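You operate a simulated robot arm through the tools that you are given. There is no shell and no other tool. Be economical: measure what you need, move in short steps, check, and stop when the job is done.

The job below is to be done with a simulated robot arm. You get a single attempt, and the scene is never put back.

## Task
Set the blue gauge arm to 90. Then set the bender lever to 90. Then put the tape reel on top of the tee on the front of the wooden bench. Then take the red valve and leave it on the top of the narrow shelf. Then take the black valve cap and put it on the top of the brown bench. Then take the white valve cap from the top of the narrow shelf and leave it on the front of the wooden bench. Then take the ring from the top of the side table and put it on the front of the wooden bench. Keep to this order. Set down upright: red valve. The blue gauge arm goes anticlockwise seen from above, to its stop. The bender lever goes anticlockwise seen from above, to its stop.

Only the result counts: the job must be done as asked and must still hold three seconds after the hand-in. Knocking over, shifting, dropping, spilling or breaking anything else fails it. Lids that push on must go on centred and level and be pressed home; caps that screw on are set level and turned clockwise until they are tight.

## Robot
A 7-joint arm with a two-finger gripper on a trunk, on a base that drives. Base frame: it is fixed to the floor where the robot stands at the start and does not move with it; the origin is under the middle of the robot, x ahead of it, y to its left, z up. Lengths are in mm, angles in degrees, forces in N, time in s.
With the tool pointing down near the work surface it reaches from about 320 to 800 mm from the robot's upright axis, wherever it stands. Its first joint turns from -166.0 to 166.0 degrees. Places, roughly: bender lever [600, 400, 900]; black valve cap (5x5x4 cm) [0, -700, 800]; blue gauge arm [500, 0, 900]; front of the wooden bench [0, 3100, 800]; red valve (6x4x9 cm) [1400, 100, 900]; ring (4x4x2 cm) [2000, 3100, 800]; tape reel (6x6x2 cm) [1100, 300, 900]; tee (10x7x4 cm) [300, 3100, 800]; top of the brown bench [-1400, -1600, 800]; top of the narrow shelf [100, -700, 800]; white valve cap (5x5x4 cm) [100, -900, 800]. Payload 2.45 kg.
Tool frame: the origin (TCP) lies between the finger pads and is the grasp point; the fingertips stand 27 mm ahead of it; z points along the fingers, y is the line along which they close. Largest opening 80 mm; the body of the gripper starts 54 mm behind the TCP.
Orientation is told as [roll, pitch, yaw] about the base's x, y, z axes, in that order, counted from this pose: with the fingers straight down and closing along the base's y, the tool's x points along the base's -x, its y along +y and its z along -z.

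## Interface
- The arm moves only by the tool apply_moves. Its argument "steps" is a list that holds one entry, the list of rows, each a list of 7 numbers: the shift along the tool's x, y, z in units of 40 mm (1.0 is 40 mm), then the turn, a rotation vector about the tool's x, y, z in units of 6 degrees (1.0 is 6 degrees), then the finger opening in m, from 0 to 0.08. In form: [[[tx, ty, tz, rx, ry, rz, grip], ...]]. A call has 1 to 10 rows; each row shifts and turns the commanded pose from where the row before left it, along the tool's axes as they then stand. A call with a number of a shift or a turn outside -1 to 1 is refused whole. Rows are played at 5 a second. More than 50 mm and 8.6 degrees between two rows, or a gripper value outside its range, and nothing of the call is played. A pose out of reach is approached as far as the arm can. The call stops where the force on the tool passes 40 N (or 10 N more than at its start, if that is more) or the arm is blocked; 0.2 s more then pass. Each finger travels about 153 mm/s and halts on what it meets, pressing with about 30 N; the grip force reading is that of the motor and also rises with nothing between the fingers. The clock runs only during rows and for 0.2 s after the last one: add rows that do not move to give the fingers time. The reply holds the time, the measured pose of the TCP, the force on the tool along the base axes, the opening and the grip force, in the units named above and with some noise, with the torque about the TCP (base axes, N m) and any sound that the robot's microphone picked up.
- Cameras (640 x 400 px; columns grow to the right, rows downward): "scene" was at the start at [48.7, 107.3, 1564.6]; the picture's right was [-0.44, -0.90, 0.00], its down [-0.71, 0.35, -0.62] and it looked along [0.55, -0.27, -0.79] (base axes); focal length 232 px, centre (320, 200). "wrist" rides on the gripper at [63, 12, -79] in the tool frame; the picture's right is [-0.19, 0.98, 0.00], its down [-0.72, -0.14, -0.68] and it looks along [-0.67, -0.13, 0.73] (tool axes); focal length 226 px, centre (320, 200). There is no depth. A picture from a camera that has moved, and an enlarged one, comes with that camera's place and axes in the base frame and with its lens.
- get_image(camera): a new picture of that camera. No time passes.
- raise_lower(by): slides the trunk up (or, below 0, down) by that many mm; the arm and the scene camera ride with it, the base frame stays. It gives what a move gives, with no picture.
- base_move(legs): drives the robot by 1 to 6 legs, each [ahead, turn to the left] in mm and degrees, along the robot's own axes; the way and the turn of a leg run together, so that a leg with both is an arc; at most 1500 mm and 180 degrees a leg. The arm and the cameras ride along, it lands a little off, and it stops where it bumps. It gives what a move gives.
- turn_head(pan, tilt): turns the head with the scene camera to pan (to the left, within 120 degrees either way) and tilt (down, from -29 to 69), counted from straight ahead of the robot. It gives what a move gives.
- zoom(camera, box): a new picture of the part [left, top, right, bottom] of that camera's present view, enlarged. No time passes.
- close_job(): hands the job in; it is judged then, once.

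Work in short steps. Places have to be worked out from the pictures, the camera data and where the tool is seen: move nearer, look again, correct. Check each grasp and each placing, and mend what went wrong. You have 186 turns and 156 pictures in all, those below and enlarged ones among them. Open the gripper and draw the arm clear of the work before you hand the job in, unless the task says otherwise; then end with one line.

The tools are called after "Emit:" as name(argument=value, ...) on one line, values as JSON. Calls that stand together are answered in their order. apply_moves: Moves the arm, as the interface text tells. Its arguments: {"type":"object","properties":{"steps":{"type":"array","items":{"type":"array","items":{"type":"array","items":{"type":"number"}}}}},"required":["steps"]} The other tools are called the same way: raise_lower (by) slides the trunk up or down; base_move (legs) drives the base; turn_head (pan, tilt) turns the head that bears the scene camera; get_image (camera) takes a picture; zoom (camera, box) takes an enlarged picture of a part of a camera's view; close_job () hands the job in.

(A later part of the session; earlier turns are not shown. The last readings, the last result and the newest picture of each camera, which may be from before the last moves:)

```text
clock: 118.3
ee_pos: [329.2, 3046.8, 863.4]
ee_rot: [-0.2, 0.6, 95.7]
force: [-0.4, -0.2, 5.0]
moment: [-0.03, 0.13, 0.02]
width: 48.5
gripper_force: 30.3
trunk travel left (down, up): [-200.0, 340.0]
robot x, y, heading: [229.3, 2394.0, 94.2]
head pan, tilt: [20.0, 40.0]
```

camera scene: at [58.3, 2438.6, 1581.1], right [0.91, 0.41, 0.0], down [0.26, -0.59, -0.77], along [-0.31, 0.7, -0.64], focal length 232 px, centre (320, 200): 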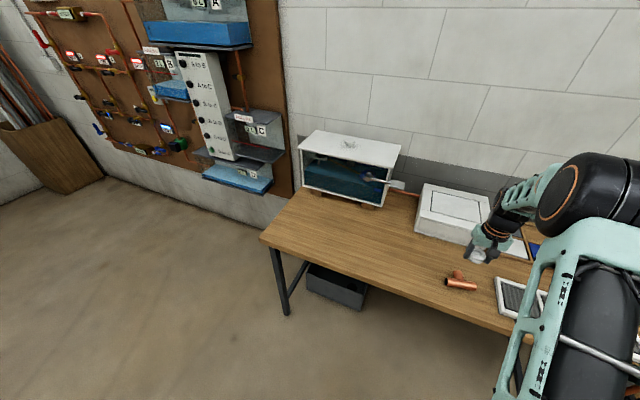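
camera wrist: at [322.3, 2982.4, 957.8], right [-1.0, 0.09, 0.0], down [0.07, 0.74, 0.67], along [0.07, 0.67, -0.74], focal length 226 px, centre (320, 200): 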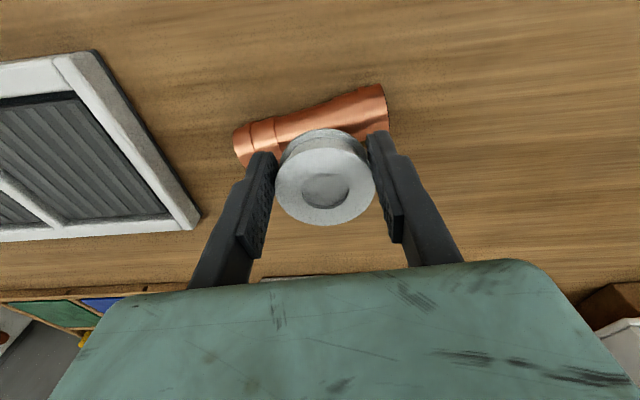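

Contact: 5 N. One more millimetre to seat it, then look.

Emit:
apply_moves(steps=[[[0, 0, 0.03, 0, 0, 0, 0.04], [0, 0, 0, 0, 0, 0, 0.04]]])

Emit:
zoom(camera="wrist", box=[210, 70, 430, 250])

Emit:
zoom(camera="scene", box=[440, 250, 500, 300])

```text
clock: 118.9
ee_pos: [329.1, 3046.3, 863.1]
ee_rot: [-0.2, 0.5, 95.8]
force: [-1.9, -3.0, 13.9]
moment: [-0.06, 0.26, 0.08]
width: 48.9
gripper_force: 30.4
trunk travel left (down, up): [-200.0, 340.0]
robot x, y, heading: [233.9, 2389.4, 93.9]
head pan, tilt: [20.0, 40.0]
```

```text
2.22 times, centred on (320, 160) of wrist
camera zoom: at [323.7, 2982.8, 943.2], right [-1.0, 0.09, 0.0], down [0.07, 0.73, 0.68], along [0.07, 0.67, -0.74], focal length 502 px, centre (320, 289)
```

zoom: 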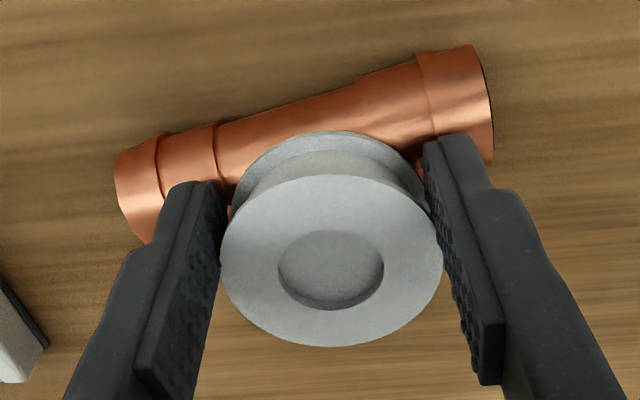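

```text
8.00 times, centred on (470, 275) of scene
camera zoom: at [58.1, 2436.7, 1581.3], right [0.91, 0.41, 0.0], down [0.26, -0.59, -0.77], along [-0.31, 0.7, -0.64], focal length 1857 px, centre (-880, -400)
```

zoom: 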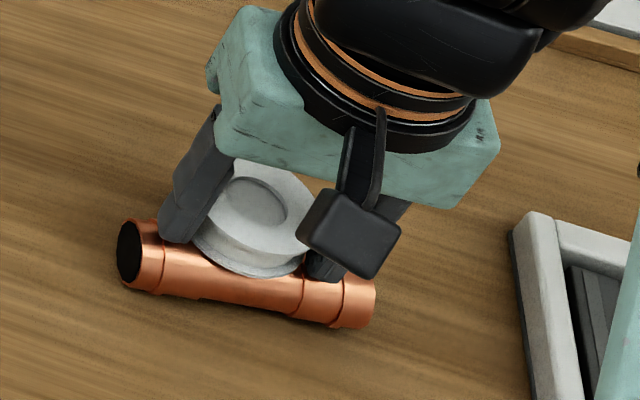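

The reel sits over the junction, ~10 mm toward the branch, with contact felt. I relieve the press slightly, open a little, and check.

Emit:
apply_moves(steps=[[[0, 0, -0.03, 0, 0, 0, 0.04], [0, 0, 0, 0, 0, 0, 0.052], [0, 0, 0, 0, 0, 0, 0.056], [0, 0, 0, 0, 0, 0, 0.06], [0, 0, 0, 0, 0, 0, 0.07], [0, 0, 0, 0, 0, 0, 0.07]]])

Emit:
zoom(camera="wrist", box=[210, 70, 430, 250])

Emit:
zoom(camera="scene", box=[440, 250, 500, 300])

```text
clock: 120.3
ee_pos: [331.2, 3046.2, 866.0]
ee_rot: [-0.2, 0.5, 95.7]
force: [9.0, 2.6, 28.1]
moment: [0.1, 0.05, -0.13]
width: 56.9
gripper_force: 0.0
trunk travel left (down, up): [-200.0, 340.0]
robot x, y, heading: [232.4, 2388.9, 94.0]
head pan, tilt: [20.0, 40.0]
```

```text
2.22 times, centred on (320, 160) of wrist
camera zoom: at [325.2, 2982.8, 945.4], right [-1.0, 0.09, -0.01], down [0.07, 0.73, 0.68], along [0.07, 0.67, -0.74], focal length 502 px, centre (320, 289)
```

zoom: 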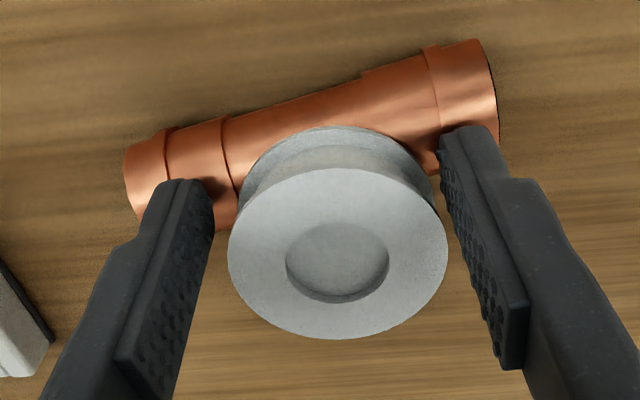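

```text
8.00 times, centred on (470, 275) of scene
camera zoom: at [58.9, 2436.1, 1581.5], right [0.91, 0.41, 0.0], down [0.26, -0.59, -0.77], along [-0.31, 0.7, -0.64], focal length 1857 px, centre (-880, -400)
```

zoom: 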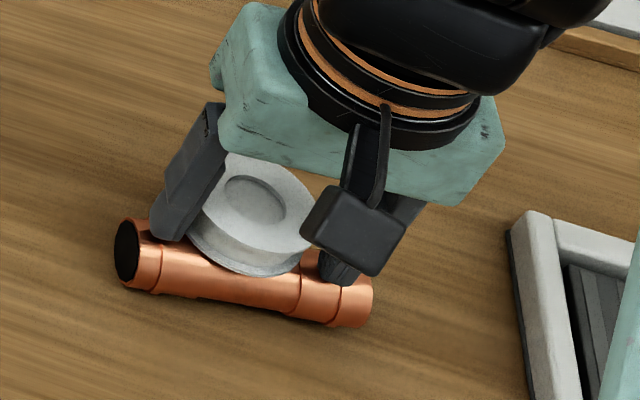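

The fingertips rub on the collars (28 N), the reel is free. I lift straight up at this opening.

Emit:
apply_moves(steps=[[[0, 0, -0.15, 0, 0, 0, 0.058], [0, 0, -0.2, 0, 0, 0, 0.06], [0, 0, -0.3, 0, 0, 0, 0.07], [0, 0, -0.8, 0, 0, 0, 0.07], [0, 0, -0.9, 0, 0, 0, 0.07], [0, 0, -0.9, 0, 0, 0, 0.07], [0, 0, -0.9, 0, 0, 0, 0.07], [0, 0, -0.9, 0, 0, 0, 0.07], [0, 0, -0.9, 0, 0, 0, 0.07]]])

Emit:
zoom(camera="wrist", box=[210, 0, 430, 180])

Emit:
zoom(camera="scene", box=[440, 250, 500, 300])

```text
clock: 122.3
ee_pos: [328.9, 3050.0, 1101.0]
ee_rot: [-0.1, 0.5, 95.8]
force: [-0.5, -0.3, 0.4]
moment: [-0.02, 0.02, 0.02]
width: 69.9
gripper_force: 0.1
trunk travel left (down, up): [-200.0, 340.0]
robot x, y, heading: [228.7, 2392.1, 94.4]
head pan, tilt: [20.0, 40.0]
```

```text
2.22 times, centred on (320, 90) of wrist
camera zoom: at [322.6, 2986.8, 1181.7], right [-1.0, 0.09, 0.0], down [0.07, 0.74, 0.67], along [0.07, 0.67, -0.74], focal length 502 px, centre (320, 444)
```

zoom: 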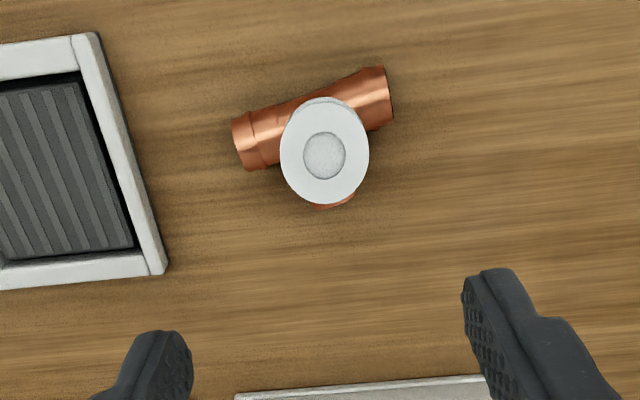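

```text
8.00 times, centred on (470, 275) of scene
camera zoom: at [58.3, 2437.9, 1581.2], right [0.91, 0.41, 0.0], down [0.26, -0.59, -0.77], along [-0.31, 0.7, -0.64], focal length 1857 px, centre (-880, -400)
```

zoom: 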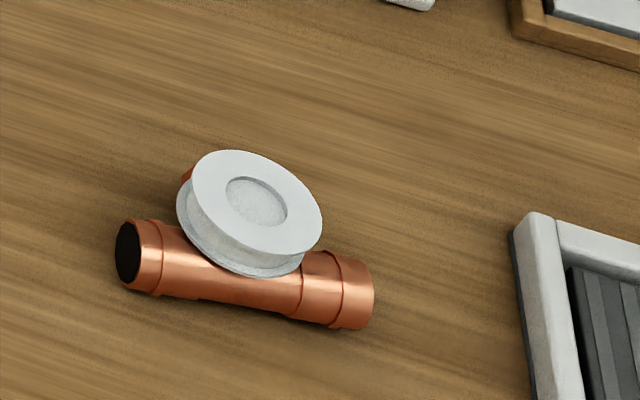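

The reel rests stably on the tee. Next the red valve, whose base I place at about (1352, 61) on the first bench. I tuck the arm and drive round to about (1850, 350), facing it from the bench's far end.

Emit:
apply_moves(steps=[[[0.8, 0, -0.6, 0, 0, 0, 0.07], [0.8, 0, -0.6, 0, 0, 0, 0.07], [0.8, 0, -0.6, 0, 0, 0, 0.07], [0.8, 0, -0.6, 0, 0, 0, 0.07]]])

Emit:
base_move(legs=[[-300, 0], [0, -141.6], [1183, 0], [1183, 0], [0, -102.5]])

Emit:
get_image(camera="scene")

Emit:
get_image(camera="wrist")

```text
clock: 123.3
ee_pos: [341.8, 2920.6, 1198.7]
ee_rot: [-0.2, 0.5, 95.8]
force: [-0.3, 0.7, -0.2]
moment: [0.02, 0.0, 0.01]
width: 70.2
gripper_force: 0.1
trunk travel left (down, up): [-200.0, 340.0]
robot x, y, heading: [227.4, 2393.9, 94.2]
head pan, tilt: [20.0, 40.0]
```

```text
clock: 147.0
ee_pos: [1353.5, 216.7, 1198.4]
ee_rot: [-0.1, 0.6, -147.5]
force: [-0.2, -0.2, 0.1]
moment: [-0.02, 0.01, -0.03]
width: 69.9
gripper_force: 0.1
trunk travel left (down, up): [-200.0, 340.0]
robot x, y, heading: [1878.6, 354.5, -149.2]
head pan, tilt: [20.0, 40.0]
```

```text
75 pictures are left
camera scene: at [1915.2, 180.6, 1581.2], right [-0.77, 0.63, 0.0], down [0.41, 0.5, -0.77], along [-0.48, -0.59, -0.64], focal length 232 px, centre (320, 200)
```

scene: 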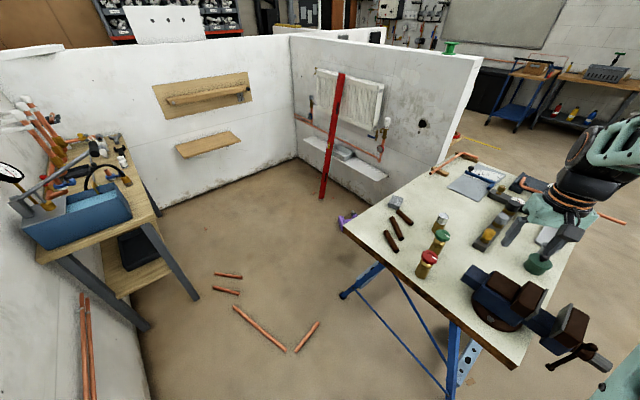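

```text
74 pictures are left
camera wrist: at [1413.5, 239.5, 1279.2], right [0.36, -0.93, 0.0], down [-0.69, -0.27, 0.67], along [-0.63, -0.24, -0.74], focal length 226 px, centre (320, 200)
```

wrist: 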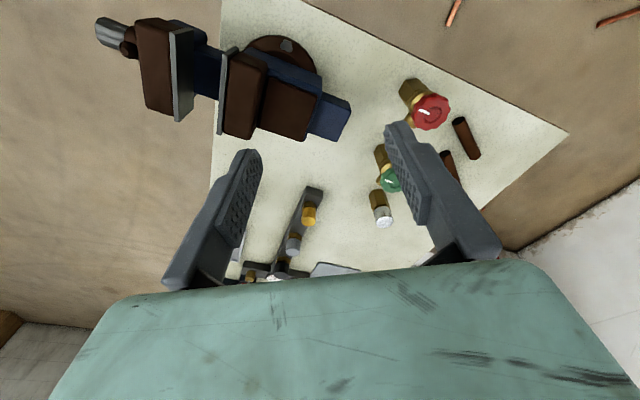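

The valve is in view. I zoom in both cameras to fix its place and the gripping direction.

Emit:
zoom(camera="scene", box=[380, 190, 480, 290])

Emit:
zoom(camera="wrist", box=[360, 60, 500, 180])

```text
4.00 times, centred on (430, 240) of scene
camera zoom: at [1915.2, 180.6, 1581.2], right [-0.77, 0.63, 0.0], down [0.41, 0.5, -0.77], along [-0.48, -0.59, -0.64], focal length 928 px, centre (-120, 40)
```

zoom: 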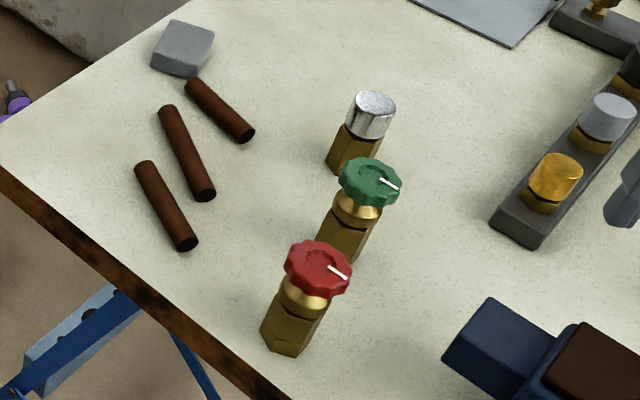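

```text
3.33 times, centred on (430, 120) of wrist
camera zoom: at [1413.5, 239.5, 1279.2], right [0.36, -0.93, 0.0], down [-0.69, -0.27, 0.67], along [-0.63, -0.24, -0.74], focal length 754 px, centre (-47, 467)
```

zoom: 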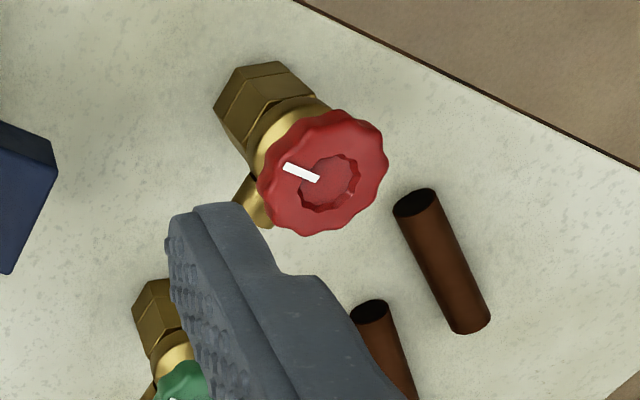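

Red wheel centre is at about (1355, 52, 955), green valve 120 mm away. The outlet points -x, so I close along y: I turn the tool to yaw 180, then go above it.

Emit:
apply_moves(steps=[[[0, 0, 0.4, 0, 0, 0.9, 0.08], [0, 0, 0.4, 0, 0, 0.9, 0.08], [0, 0, 0.4, 0, 0, 0.9, 0.08], [0, 0, 0.4, 0, 0, 0.9, 0.08], [0, 0, 0, 0, 0, 0.9, 0.08], [0, 0, 0, 0, 0, 0.9, 0.08], [0, 1, 0, 0, 0, 0, 0.08], [0, 1, 0, 0, 0, 0, 0.08], [0, 1, 0, 0, 0, 0, 0.08], [0.03, 1, 0, 0, 0, 0, 0.08]]])

Emit:
get_image(camera="wrist")

```text
clock: 149.2
ee_pos: [1356.7, 56.8, 1135.4]
ee_rot: [-0.4, 0.4, 179.8]
force: [0.8, -0.2, -0.3]
moment: [0.01, -0.01, 0.01]
width: 80.1
gripper_force: 0.0
trunk travel left (down, up): [-200.0, 340.0]
robot x, y, heading: [1879.7, 358.6, -149.1]
head pan, tilt: [20.0, 40.0]
```

```text
71 pictures are left
camera wrist: at [1418.8, 43.9, 1216.0], right [-0.19, -0.98, -0.01], down [-0.72, 0.14, 0.68], along [-0.66, 0.14, -0.74], focal length 226 px, centre (320, 200)
```

wrist: 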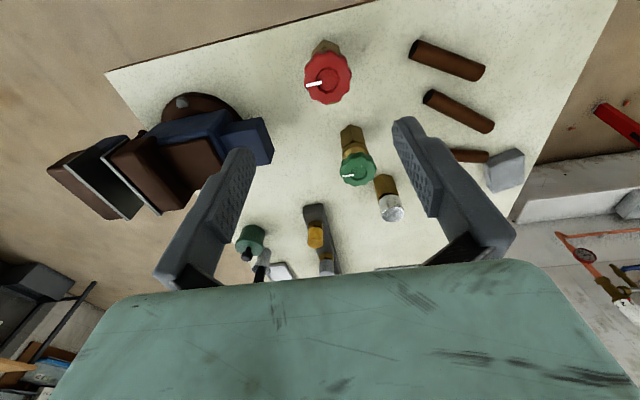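

The wheel's centre is confirmed at (1354, 51). I descend to TCP 925 around it.

Emit:
apply_moves(steps=[[[-0.07, 0.13, 0.9, 0, 0, 0, 0.08], [0, 0, 0.9, 0, 0, 0, 0.08], [0, 0, 0.9, 0, 0, 0, 0.08], [0, 0, 0.9, 0, 0, 0, 0.08], [0, 0, 0.8, 0, 0, 0, 0.08], [0, 0, 0.75, 0, 0, 0, 0.08], [0, 0, 0, 0, 0, 0, 0.08]]])

Emit:
get_image(camera="wrist")

Emit:
zoom(camera="scene", box=[380, 190, 480, 290])

```text
clock: 150.8
ee_pos: [1355.5, 54.8, 928.0]
ee_rot: [-0.5, 0.4, 180.0]
force: [1.1, 1.2, -0.4]
moment: [0.02, 0.0, 0.01]
width: 80.1
gripper_force: 0.0
trunk travel left (down, up): [-200.0, 340.0]
robot x, y, heading: [1880.1, 356.2, -149.2]
head pan, tilt: [20.0, 40.0]
```

```text
70 pictures are left
camera wrist: at [1418.0, 41.2, 1008.7], right [-0.19, -0.98, -0.01], down [-0.72, 0.14, 0.68], along [-0.66, 0.14, -0.74], focal length 226 px, centre (320, 200)
```

wrist: 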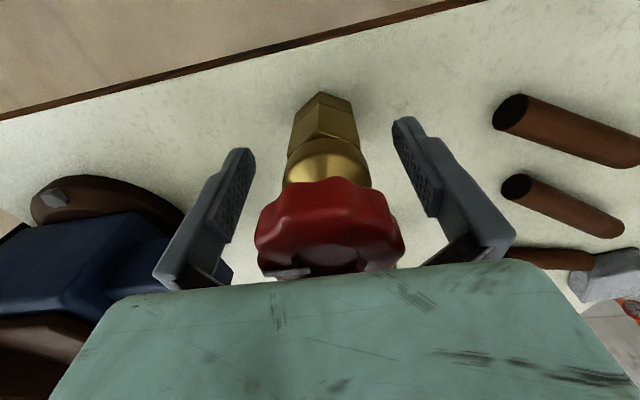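

```text
4.00 times, centred on (430, 240) of scene
camera zoom: at [1915.0, 180.3, 1581.2], right [-0.77, 0.63, 0.0], down [0.41, 0.5, -0.77], along [-0.48, -0.59, -0.64], focal length 928 px, centre (-120, 40)
```

zoom: 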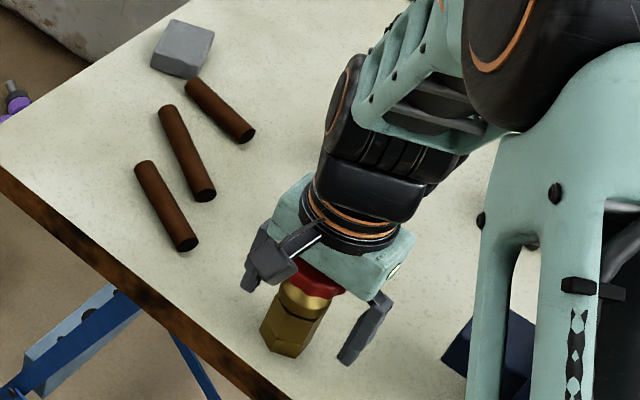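

Centred. I close on it.

Emit:
apply_moves(steps=[[[0, 0, 0, 0, 0, 0, 0.05], [0, 0, 0, 0, 0, 0, 0.03], [0, 0, 0, 0, 0, 0, 0.02], [0, 0, 0, 0, 0, 0, 0.02]]])

Emit:
get_image(camera="wrist")

```text
clock: 151.8
ee_pos: [1355.9, 54.0, 928.1]
ee_rot: [-0.5, 0.5, 180.0]
force: [0.4, 0.1, 0.1]
moment: [-0.01, -0.05, 0.02]
width: 46.6
gripper_force: 29.9
trunk travel left (down, up): [-200.0, 340.0]
robot x, y, heading: [1882.3, 357.1, -149.4]
head pan, tilt: [20.0, 40.0]
```

```text
68 pictures are left
camera wrist: at [1418.2, 41.2, 1008.9], right [-0.19, -0.98, -0.01], down [-0.72, 0.14, 0.68], along [-0.66, 0.14, -0.74], focal length 226 px, centre (320, 200)
```

wrist: 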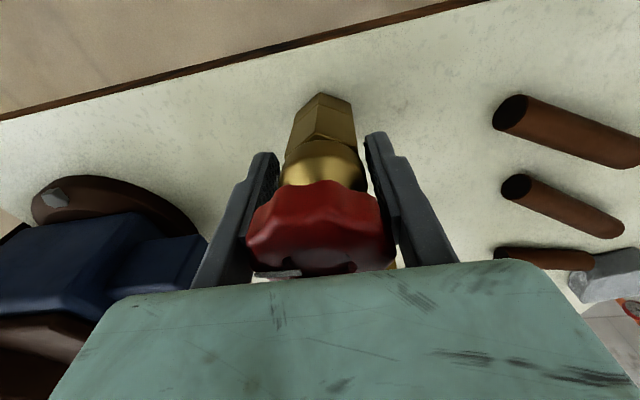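

Held at 46.6 mm by the wheel; its foot is 70 mm below the TCP. I lift straight up and tuck in.

Emit:
apply_moves(steps=[[[0, 0, -0.5, 0, 0, 0, 0.02], [0, 0, -0.9, 0, 0, 0, 0.02], [0, 0, -0.9, 0, 0, 0, 0.02], [0, 0, -0.9, 0, 0, 0, 0.02], [0, 0, -0.9, 0, 0, 0, 0.02], [0, 0, -0.9, 0, 0, 0, 0.02], [0, 0, -0.9, 0, 0, 0, 0.02], [0.8, -0.4, -0.6, 0, 0, 0, 0.02], [0.8, -0.4, -0.3, 0, 0, 0, 0.02]]])

Emit:
get_image(camera="wrist")

```text
clock: 153.8
ee_pos: [1418.7, 84.9, 1199.7]
ee_rot: [-0.5, 0.3, 180.0]
force: [0.0, -0.6, -3.9]
moment: [0.0, -0.01, 0.03]
width: 46.7
gripper_force: 29.7
trunk travel left (down, up): [-200.0, 340.0]
robot x, y, heading: [1879.7, 354.7, -149.5]
head pan, tilt: [20.0, 40.0]
```

```text
67 pictures are left
camera wrist: at [1480.1, 71.8, 1279.7], right [-0.19, -0.98, -0.01], down [-0.72, 0.14, 0.68], along [-0.66, 0.14, -0.74], focal length 226 px, centre (320, 200)
```

wrist: 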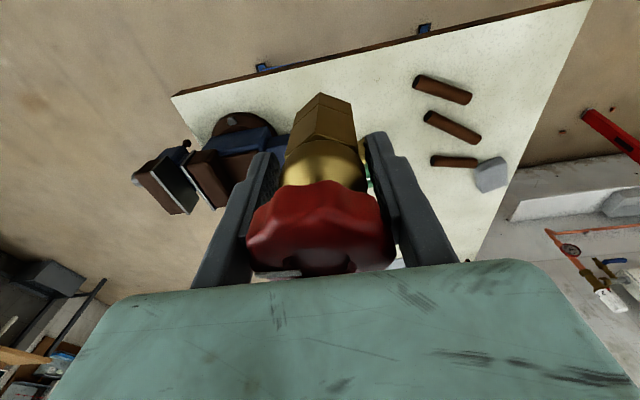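

Valve secure (3.9 N). I drive back round the bench to about (-560, 60) facing the narrow shelf side.

Emit:
base_move(legs=[[0, -90.5], [700, 0], [0, 60], [1060, 0], [1060, 0], [0, 90]])

Emit:
turn_head(pan=40, tilt=40)

Emit:
get_image(camera="scene")

```text
clock: 178.6
ee_pos: [-587.3, 396.8, 1198.1]
ee_rot: [-0.5, 0.5, -117.1]
force: [0.0, -0.6, -4.7]
moment: [0.05, 0.0, -0.02]
width: 46.6
gripper_force: 30.4
trunk travel left (down, up): [-200.0, 340.0]
robot x, y, heading: [-619.8, 931.9, -86.4]
head pan, tilt: [20.0, 40.0]
```

```text
clock: 179.4
ee_pos: [-587.9, 396.4, 1197.6]
ee_rot: [-0.5, 0.4, -117.2]
force: [0.0, -0.3, -3.9]
moment: [0.04, 0.01, 0.02]
width: 46.2
gripper_force: 29.8
trunk travel left (down, up): [-200.0, 340.0]
robot x, y, heading: [-617.9, 931.0, -86.4]
head pan, tilt: [40.0, 40.0]
```

```text
66 pictures are left
camera scene: at [-419.8, 900.6, 1581.1], right [-0.72, -0.69, 0.0], down [-0.44, 0.47, -0.77], along [0.53, -0.55, -0.64], focal length 232 px, centre (320, 200)
```

scene: 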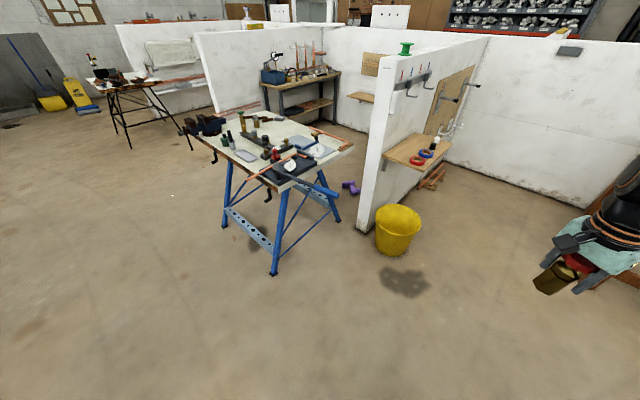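

The narrow shelf is a plank on the partition wall (about x -90…220, y -400…-900), with a yellow bucket by the wall end. I drive to about (-575, -640) and turn to face it.

Emit:
base_move(legs=[[0, -2], [1500, 0], [70, 0], [0, 88.4]])

Emit:
turn_head(pan=25, tilt=45)

Emit:
get_image(camera="scene")

Emit:
get_image(camera="wrist")

```text
clock: 191.7
ee_pos: [-28.8, -639.4, 1198.6]
ee_rot: [-0.5, 0.6, -30.7]
force: [-1.1, 0.0, -4.8]
moment: [0.01, 0.03, 0.0]
width: 46.3
gripper_force: 29.9
trunk travel left (down, up): [-200.0, 340.0]
robot x, y, heading: [-566.1, -635.5, -0.2]
head pan, tilt: [40.0, 40.0]
```

```text
clock: 192.5
ee_pos: [-28.8, -641.3, 1197.0]
ee_rot: [-0.5, 0.5, -30.9]
force: [0.3, 0.4, -4.9]
moment: [-0.01, 0.01, -0.02]
width: 46.4
gripper_force: 30.0
trunk travel left (down, up): [-200.0, 340.0]
robot x, y, heading: [-571.5, -635.9, -0.1]
head pan, tilt: [25.0, 45.0]
```

```text
65 pictures are left
camera scene: at [-511.3, -461.5, 1573.9], right [0.42, -0.91, 0.0], down [-0.64, -0.3, -0.71], along [0.64, 0.3, -0.71], focal length 232 px, centre (320, 200)
```

scene: 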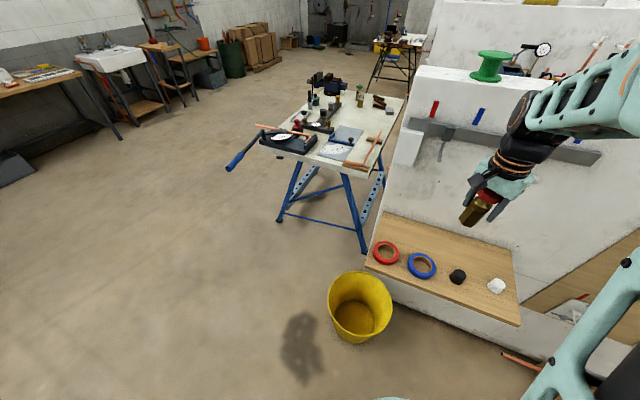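

```text
64 pictures are left
camera wrist: at [-75.5, -597.1, 1278.8], right [0.67, 0.74, -0.01], down [0.55, -0.49, 0.68], along [0.5, -0.46, -0.74], focal length 226 px, centre (320, 200)
```

wrist: 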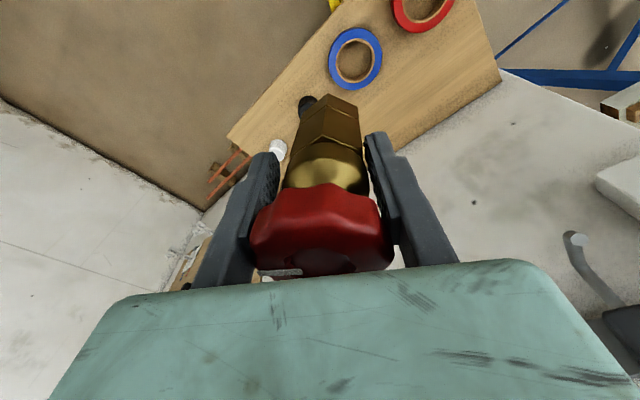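

The plank spans x -49…236, y -920…-425; black cap ≈(15, -723), white ≈(33, -843), blue tape ≈(39, -619). A free spot for the valve is ≈(115, -690). I check the hooks on the wall first.

Emit:
zoom(camera="scene", box=[360, 60, 640, 340])

```text
1.43 times, centred on (500, 200) of scene
camera zoom: at [-511.3, -461.5, 1573.9], right [0.42, -0.91, 0.0], down [-0.64, -0.3, -0.71], along [0.64, 0.3, -0.71], focal length 332 px, centre (63, 200)
```

zoom: 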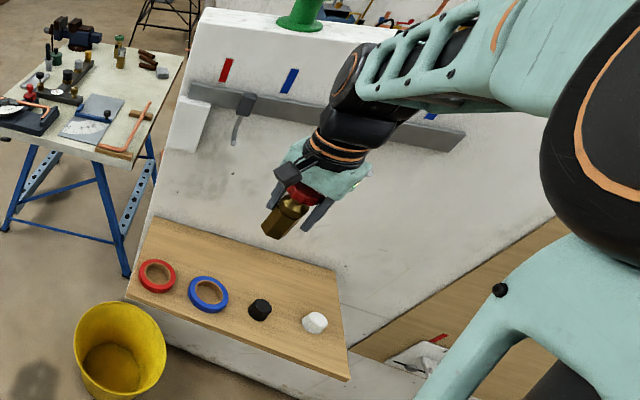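

I lower at the front edge first, then slide in below the hooks over the free spot.

Emit:
apply_moves(steps=[[[0, 0, 1, 0, 0, 0, 0.02], [0, 0, 1, 0, 0, 0, 0.02], [0, 0, 1, 0, 0, 0, 0.02], [0, 0, 1, 0, 0, 0, 0.02], [0, 0, 1, 0, 0, 0, 0.02], [0, 0, 0.9, 0, 0, 0, 0.02], [-0.93, 0.195, 0, 0, 0, 0, 0.02], [-0.93, 0.195, 0, 0, 0, 0, 0.02], [-0.93, 0.195, 0, 0, 0, 0, 0.02], [-0.93, 0.195, 0, 0, 0, 0, 0.02]]])

Emit:
zoom(camera="scene", box=[360, 60, 640, 340])

Emit:
get_image(camera="wrist")

```text
clock: 194.7
ee_pos: [112.7, -690.2, 959.1]
ee_rot: [-0.5, 0.6, -30.9]
force: [0.5, 0.1, -5.7]
moment: [0.03, 0.03, 0.0]
width: 46.3
gripper_force: 30.3
trunk travel left (down, up): [-200.0, 340.0]
robot x, y, heading: [-569.0, -633.6, -0.1]
head pan, tilt: [25.0, 45.0]
```

```text
1.43 times, centred on (500, 200) of scene
camera zoom: at [-510.6, -461.8, 1573.8], right [0.42, -0.91, 0.0], down [-0.64, -0.3, -0.71], along [0.64, 0.3, -0.71], focal length 332 px, centre (63, 200)
```

zoom: 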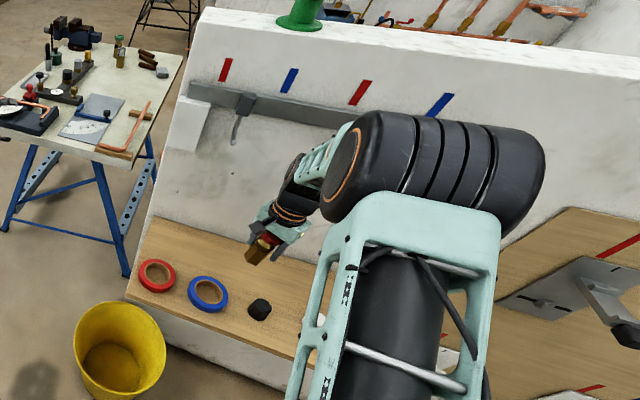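

```text
61 pictures are left
camera wrist: at [65.8, -646.7, 1040.0], right [0.67, 0.74, -0.01], down [0.55, -0.49, 0.68], along [0.5, -0.46, -0.74], focal length 226 px, centre (320, 200)
```

wrist: 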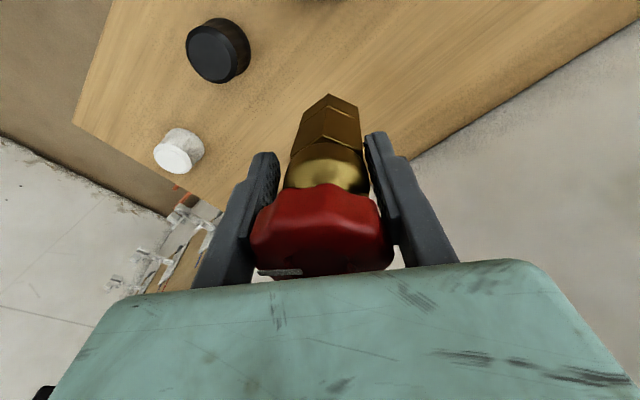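

Clear all round. Shelf surface seems ≈775-800; I lower 75 mm, then feel in small steps.

Emit:
apply_moves(steps=[[[0, 0, 0.7, 0, 0, 0, 0.02], [0, 0, 0.7, 0, 0, 0, 0.02], [0, 0, 0.4, 0, 0, 0, 0.02], [0, 0, 0.1, 0, 0, 0, 0.02], [0, 0, 0.1, 0, 0, 0, 0.02], [0, 0, 0.1, 0, 0, 0, 0.02], [0, 0, 0, 0, 0, 0, 0.02]]])

Emit:
get_image(camera="wrist")

```text
clock: 196.3
ee_pos: [111.6, -691.6, 876.8]
ee_rot: [-0.5, 0.6, -30.8]
force: [0.4, 0.1, -5.2]
moment: [0.0, 0.03, -0.01]
width: 46.5
gripper_force: 30.2
trunk travel left (down, up): [-200.0, 340.0]
robot x, y, heading: [-567.2, -635.1, -0.2]
head pan, tilt: [25.0, 45.0]
```

```text
60 pictures are left
camera wrist: at [64.2, -647.7, 957.7], right [0.67, 0.74, -0.01], down [0.55, -0.49, 0.68], along [0.5, -0.46, -0.74], focal length 226 px, centre (320, 200)
```

wrist: 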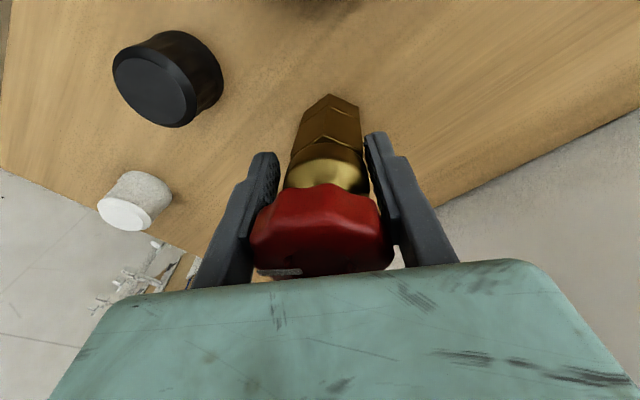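

Emit:
apply_moves(steps=[[[0, 0, 0.05, 0, 0, 0, 0.02], [0, 0, 0.05, 0, 0, 0, 0.02], [0, 0, 0.05, 0, 0, 0, 0.02], [0, 0, 0.05, 0, 0, 0, 0.02], [0, 0, 0, 0, 0, 0, 0.02]]])

```text
clock: 197.5
ee_pos: [111.9, -691.1, 870.0]
ee_rot: [-0.4, 0.3, -30.8]
force: [-1.8, -0.2, 7.8]
moment: [-0.17, 0.07, -0.04]
width: 46.5
gripper_force: 29.9
trunk travel left (down, up): [-200.0, 340.0]
robot x, y, heading: [-565.3, -637.9, 0.1]
head pan, tilt: [25.0, 45.0]
```

Contact at TCP 870 (shelf at 800). I open gently and rise.

Emit:
apply_moves(steps=[[[0, 0, 0, 0, 0, 0, 0.05], [0, 0, 0, 0, 0, 0, 0.06], [0, 0, 0, 0, 0, 0, 0.08], [0, 0, 0, 0, 0, 0, 0.08], [0, 0, -0.9, 0, 0, 0, 0.08], [0, 0, -0.9, 0, 0, 0, 0.08], [0, 0, -0.9, 0, 0, 0, 0.08], [0, 0, 0, 0, 0, 0, 0.08]]])

Emit:
get_image(camera="wrist")

```text
clock: 199.3
ee_pos: [112.0, -689.3, 976.6]
ee_rot: [-0.5, 0.5, -31.0]
force: [-0.4, 0.1, -0.6]
moment: [-0.04, -0.04, 0.01]
width: 80.2
gripper_force: 0.0
trunk travel left (down, up): [-200.0, 340.0]
robot x, y, heading: [-569.1, -638.2, -0.1]
head pan, tilt: [25.0, 45.0]
```

```text
59 pictures are left
camera wrist: at [65.2, -645.7, 1058.2], right [0.67, 0.74, -0.01], down [0.55, -0.49, 0.68], along [0.5, -0.46, -0.74], focal length 226 px, centre (320, 200)
```

wrist: 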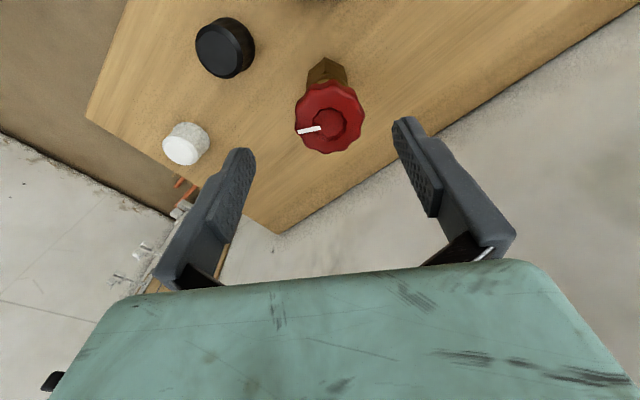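

The valve stands upright on the shelf. Next the black cap at ≈(30, -733): I turn the tool to yaw 15 and move above it.

Emit:
apply_moves(steps=[[[0, 0, 0, 0, 0, -1, 0.08], [0, 0, 0, 0, 0, -1, 0.08], [0, 0, 0, 0, 0, -1, 0.08], [0, 0, 0, 0, 0, -1, 0.08], [0, 0, 0, 0, 0, -1, 0.08], [0, 0, 0, 0, 0, -1, 0.08], [0, 0, 0, 0, 0, -1, 0.08], [0.76, -0.18, 0, 0, 0, -0.7, 0.08], [0.76, -0.18, 0, 0, 0, 0, 0.08], [0.76, -0.18, 0, 0, 0, 0, 0.08]]])

Emit:
get_image(camera="wrist")

```text
clock: 201.5
ee_pos: [29.4, -733.9, 977.3]
ee_rot: [0.1, 0.5, 15.4]
force: [0.6, 0.1, 0.3]
moment: [0.02, -0.01, 0.02]
width: 79.8
gripper_force: 0.1
trunk travel left (down, up): [-200.0, 340.0]
robot x, y, heading: [-569.2, -634.9, -0.0]
head pan, tilt: [25.0, 45.0]
```

```text
58 pictures are left
camera wrist: at [-33.0, -737.6, 1058.9], right [-0.07, 1.0, 0.0], down [0.74, 0.06, 0.67], along [0.67, 0.05, -0.74], focal length 226 px, centre (320, 200)
```

wrist: 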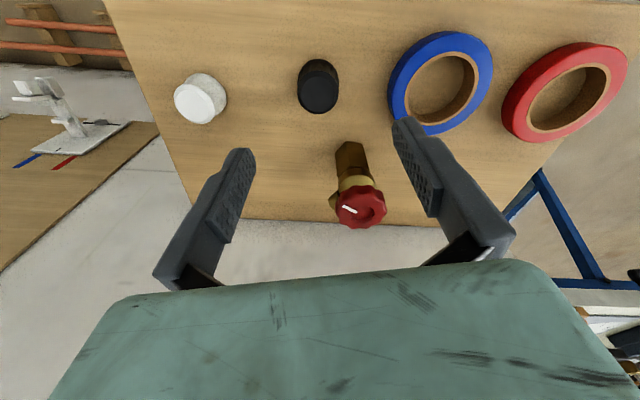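

Cap centre ≈(34, -736). I correct by 4 mm, descend to TCP 835 and close.

Emit:
apply_moves(steps=[[[-0.1, -0.08, 0.9, 0, 0, 0, 0.08], [0, 0, 0.9, 0, 0, 0, 0.08], [0, 0, 0.9, 0, 0, 0, 0.08], [0, 0, 0.85, 0, 0, 0, 0.08], [0, 0, 0, 0, 0, 0, 0.08], [0, 0, 0, 0, 0, 0, 0.055], [0, 0, 0, 0, 0, 0, 0.035], [0, 0, 0, 0, 0, 0, 0.035]]])

Emit:
get_image(camera="wrist")

```text
clock: 203.3
ee_pos: [32.0, -736.3, 834.2]
ee_rot: [0.0, 0.7, 15.4]
force: [-0.7, 0.2, 0.3]
moment: [-0.02, 0.01, 0.0]
width: 37.9
gripper_force: 30.5
trunk travel left (down, up): [-200.0, 340.0]
robot x, y, heading: [-567.3, -636.4, 0.1]
head pan, tilt: [25.0, 45.0]
```

```text
57 pictures are left
camera wrist: at [-29.8, -741.6, 915.2], right [-0.07, 1.0, 0.0], down [0.74, 0.06, 0.67], along [0.67, 0.05, -0.74], focal length 226 px, centre (320, 200)
```

wrist: 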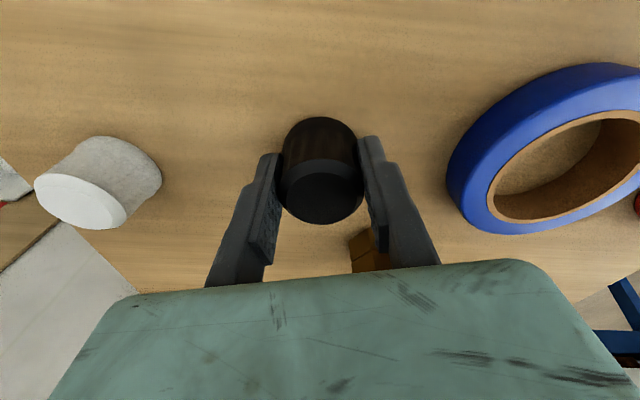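

Held at 37.9 mm. I lift, draw back, and turn right toward the brown bench to look at it.

Emit:
apply_moves(steps=[[[0, 0, -0.6, 0, 0, 0, 0.035], [0, 0, -0.9, 0, 0, 0, 0.035], [0, 0, -0.9, 0, 0, 0, 0.035], [0, 0, -0.9, 0, 0, 0, 0.035], [0.5, 0, -0.8, 0, 0, 0, 0.035], [0.8, 0, -0.6, 0, 0, 0, 0.035], [0.8, 0, -0.6, 0, 0, 0, 0.035], [0.4, 0, -0.6, 0, 0, 0, 0.035]]])

Emit:
base_move(legs=[[0, -131]])

Emit:
get_image(camera="scene")

Emit:
get_image(camera="wrist")

```text
clock: 205.1
ee_pos: [-63.0, -761.2, 1075.2]
ee_rot: [0.0, 0.6, 15.4]
force: [-0.6, -0.7, -0.6]
moment: [0.02, 0.0, 0.02]
width: 37.5
gripper_force: 30.0
trunk travel left (down, up): [-200.0, 340.0]
robot x, y, heading: [-570.1, -636.6, 0.2]
head pan, tilt: [25.0, 45.0]
```

```text
clock: 210.4
ee_pos: [-948.3, -989.3, 1074.9]
ee_rot: [-0.1, 0.6, -108.0]
force: [0.1, -0.4, -0.6]
moment: [-0.01, -0.02, 0.04]
width: 37.7
gripper_force: 29.7
trunk travel left (down, up): [-200.0, 340.0]
robot x, y, heading: [-566.1, -636.9, -123.4]
head pan, tilt: [25.0, 45.0]
stopped in leg 1: the robot was blocked; the commanded pose is now the measured one
```

```text
56 pictures are left
camera scene: at [-449.6, -777.7, 1573.8], right [-0.99, 0.15, 0.0], down [0.1, 0.7, -0.71], along [-0.1, -0.7, -0.71], focal length 232 px, centre (320, 200)
```

scene: 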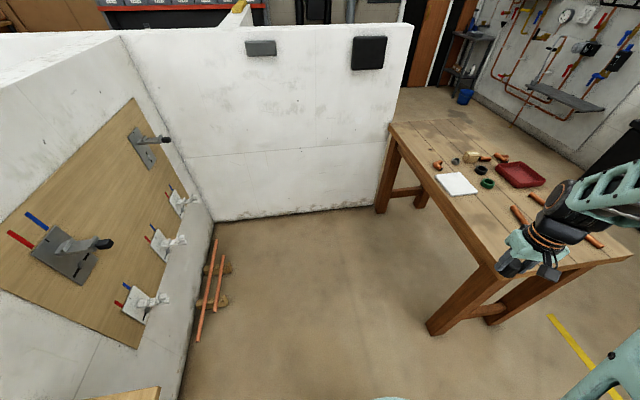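

```text
55 pictures are left
camera wrist: at [-916.5, -933.4, 1155.2], right [0.87, -0.49, 0.0], down [-0.36, -0.65, 0.67], along [-0.33, -0.59, -0.74], focal length 226 px, centre (320, 200)
```

wrist: 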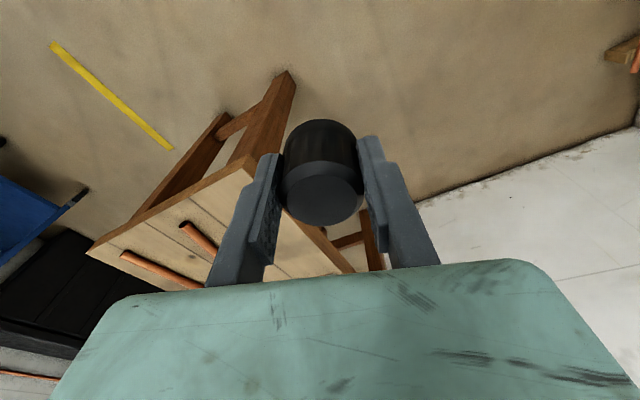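

Blocked again at -123°. I look back to the left rear to see what touches, probably the bucket.

Emit:
turn_head(pan=119, tilt=60)

Emit:
get_image(camera="scene")

```text
clock: 212.1
ee_pos: [-948.0, -989.7, 1073.4]
ee_rot: [-0.1, 0.7, -108.0]
force: [-0.4, 0.0, -0.1]
moment: [-0.02, 0.03, 0.01]
width: 37.7
gripper_force: 29.6
trunk travel left (down, up): [-200.0, 340.0]
robot x, y, heading: [-564.2, -634.1, -123.5]
head pan, tilt: [119.0, 60.0]
```

```text
54 pictures are left
camera scene: at [-371.6, -702.3, 1554.5], right [-0.08, -1.0, 0.0], down [-0.86, 0.07, -0.5], along [0.5, -0.04, -0.87], focal length 232 px, centre (320, 200)
```

scene: 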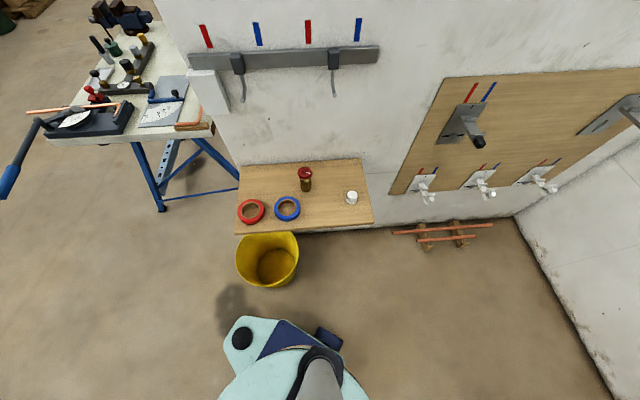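

The bucket near my rear is the likely obstacle. I drive forward away from it toward the brown bench and look at the bench top.

Emit:
base_move(legs=[[250, 0], [0, -15]])

Emit:
turn_head(pan=30, tilt=45)

Emit:
get_image(camera="scene")

Emit:
get_image(camera="wrist")

```text
clock: 214.8
ee_pos: [-1162.2, -1084.7, 1074.7]
ee_rot: [0.1, 0.9, -122.8]
force: [-0.2, 0.6, -0.2]
moment: [0.0, 0.03, -0.01]
width: 37.5
gripper_force: 30.0
trunk travel left (down, up): [-200.0, 340.0]
robot x, y, heading: [-699.5, -843.8, -138.6]
head pan, tilt: [119.0, 60.0]
```

```text
clock: 216.4
ee_pos: [-1161.9, -1086.6, 1074.1]
ee_rot: [0.0, 0.7, -122.8]
force: [0.2, 0.1, -0.5]
moment: [0.01, -0.01, -0.05]
width: 37.9
gripper_force: 30.8
trunk travel left (down, up): [-200.0, 340.0]
robot x, y, heading: [-700.3, -842.6, -138.5]
head pan, tilt: [30.0, 45.0]
```

```text
53 pictures are left
camera scene: at [-619.9, -1011.5, 1573.9], right [-0.95, 0.31, 0.0], down [0.22, 0.67, -0.71], along [-0.22, -0.67, -0.71], focal length 232 px, centre (320, 200)
```

scene: 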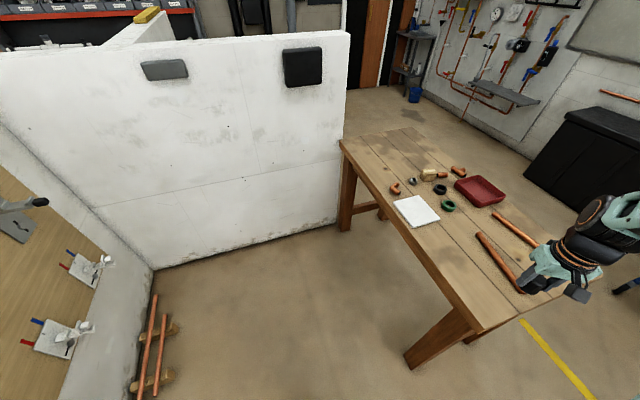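

```text
52 pictures are left
camera wrist: at [-1117.2, -1040.0, 1155.1], right [0.72, -0.69, 0.0], down [-0.51, -0.53, 0.67], along [-0.47, -0.48, -0.74], focal length 226 px, centre (320, 200)
```

wrist: 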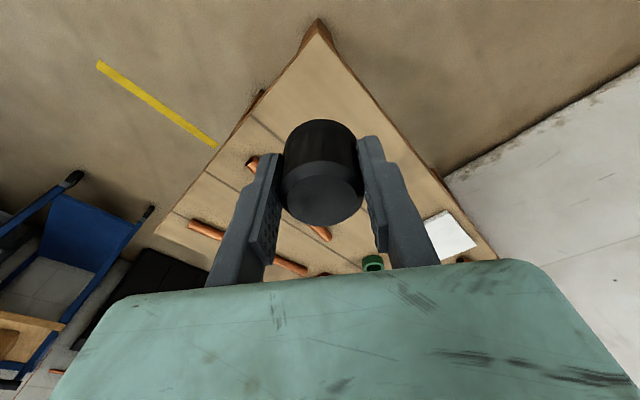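

The near corner of the bench is free around (-1235, -1250). I move there and lower to just above the top.

Emit:
apply_moves(steps=[[[-0.886, 0.136, 0, 0, 0, 0, 0.035], [-0.886, 0.136, 0, 0, 0, 0, 0.035], [-0.886, 0.136, 0, 0, 0, 0, 0.035], [-0.886, 0.136, 0, 0, 0, 0, 0.035], [-0.886, 0.136, 0, 0, 0, 0, 0.035], [0, 0, 1, 0, 0, 0, 0.035], [0, 0, 1, 0, 0, 0, 0.035], [0, 0, 1, 0, 0, 0, 0.035], [0, 0, 1, 0, 0, 0, 0.035], [0, 0, 0, 0, 0, 0, 0.035]]])

Emit:
get_image(camera="scene")

Emit:
get_image(camera="wrist")

```text
clock: 218.6
ee_pos: [-1234.3, -1250.5, 910.7]
ee_rot: [0.0, 0.6, -122.8]
force: [0.0, 0.0, -0.7]
moment: [0.03, -0.01, -0.02]
width: 37.9
gripper_force: 30.4
trunk travel left (down, up): [-200.0, 340.0]
robot x, y, heading: [-703.0, -844.7, -138.5]
head pan, tilt: [30.0, 45.0]
```

```text
51 pictures are left
camera scene: at [-620.3, -1011.8, 1573.9], right [-0.95, 0.32, 0.0], down [0.22, 0.67, -0.71], along [-0.22, -0.67, -0.71], focal length 232 px, centre (320, 200)
```

scene: 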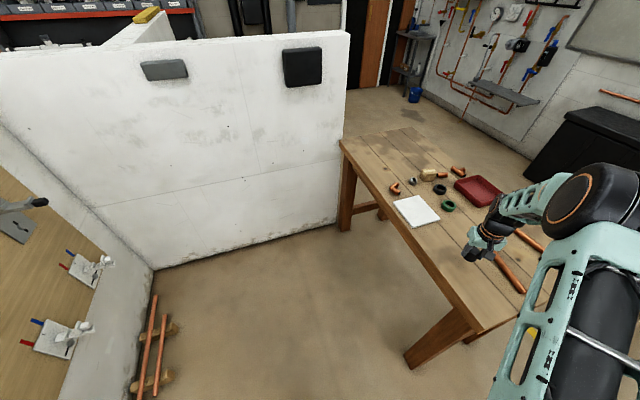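

```text
50 pictures are left
camera wrist: at [-1190.0, -1203.5, 991.8], right [0.72, -0.69, 0.0], down [-0.51, -0.53, 0.67], along [-0.47, -0.48, -0.74], focal length 226 px, centre (320, 200)
```

wrist: 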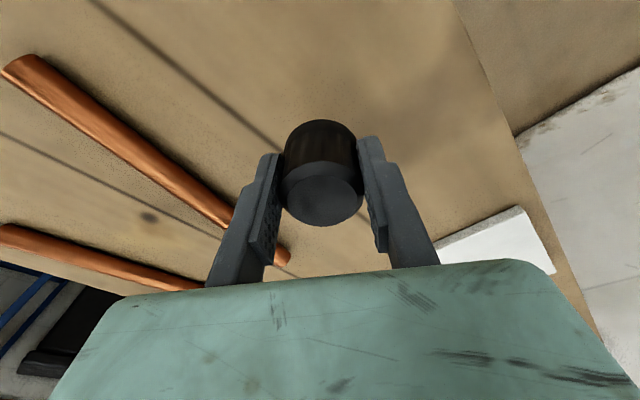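

Nothing is below. I lower on to contact.

Emit:
apply_moves(steps=[[[0, 0, 0.8, 0, 0, 0, 0.035], [0, 0, 0.7, 0, 0, 0, 0.035], [0, 0, 0.1, 0, 0, 0, 0.035], [0, 0, 0.06, 0, 0, 0, 0.035], [0, 0, 0.06, 0, 0, 0, 0.035], [0, 0, 0.06, 0, 0, 0, 0.035], [0, 0, 0, 0, 0, 0, 0.035]]])

```text
clock: 219.4
ee_pos: [-1235.3, -1248.3, 855.9]
ee_rot: [-0.1, 0.2, -122.8]
force: [2.0, 2.4, 12.1]
moment: [-0.09, -0.22, 0.08]
width: 37.5
gripper_force: 29.9
trunk travel left (down, up): [-200.0, 340.0]
robot x, y, heading: [-702.8, -841.4, -138.3]
head pan, tilt: [30.0, 45.0]
stopped in row 3: the force on the tool passed its limit at 45 N (the readings are from after the stop); the commanded pose is now the measured one
```

Contact at TCP 856 (bench at ≈820), 12 N resting. I release and rise.

Emit:
apply_moves(steps=[[[0, 0, -0.02, 0, 0, 0, 0.035], [0, 0, 0, 0, 0, 0, 0.05], [0, 0, 0, 0, 0, 0, 0.07], [0, 0, 0, 0, 0, 0, 0.08], [0, 0, -0.8, 0, 0, 0, 0.08], [0, 0, -0.9, 0, 0, 0, 0.08], [0, 0, -0.9, 0, 0, 0, 0.08], [0.5, 0, -0.8, 0, 0, 0, 0.08], [0.9, 0, -0.6, 0, 0, 0, 0.08], [0.9, 0, -0.4, 0, 0, 0, 0.08]]])

Emit:
get_image(camera="wrist")

```text
clock: 220.3
ee_pos: [-1243.0, -1244.6, 863.0]
ee_rot: [-0.6, -0.3, -123.2]
force: [-7.1, 15.6, 34.1]
moment: [0.06, -0.89, 0.12]
width: 57.3
gripper_force: 0.1
trunk travel left (down, up): [-200.0, 340.0]
robot x, y, heading: [-700.0, -840.8, -138.2]
head pan, tilt: [30.0, 45.0]
stopped in row 4: the force on the tool passed its limit at 47 N (the readings are from after the stop); the commanded pose is now the measured one
```

```text
49 pictures are left
camera wrist: at [-1197.2, -1198.1, 942.0], right [0.71, -0.7, -0.01], down [-0.5, -0.52, 0.69], along [-0.49, -0.49, -0.73], focal length 226 px, centre (320, 200)
```

wrist: 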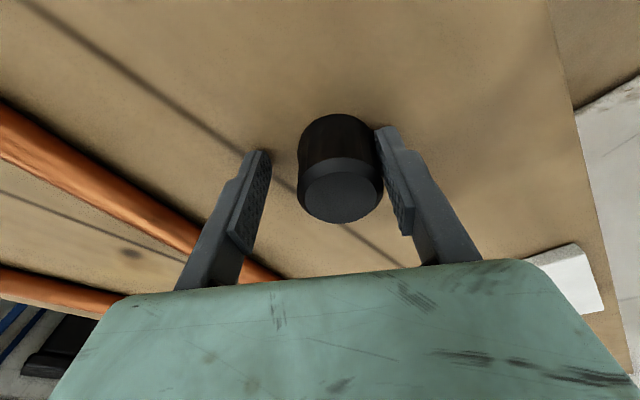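

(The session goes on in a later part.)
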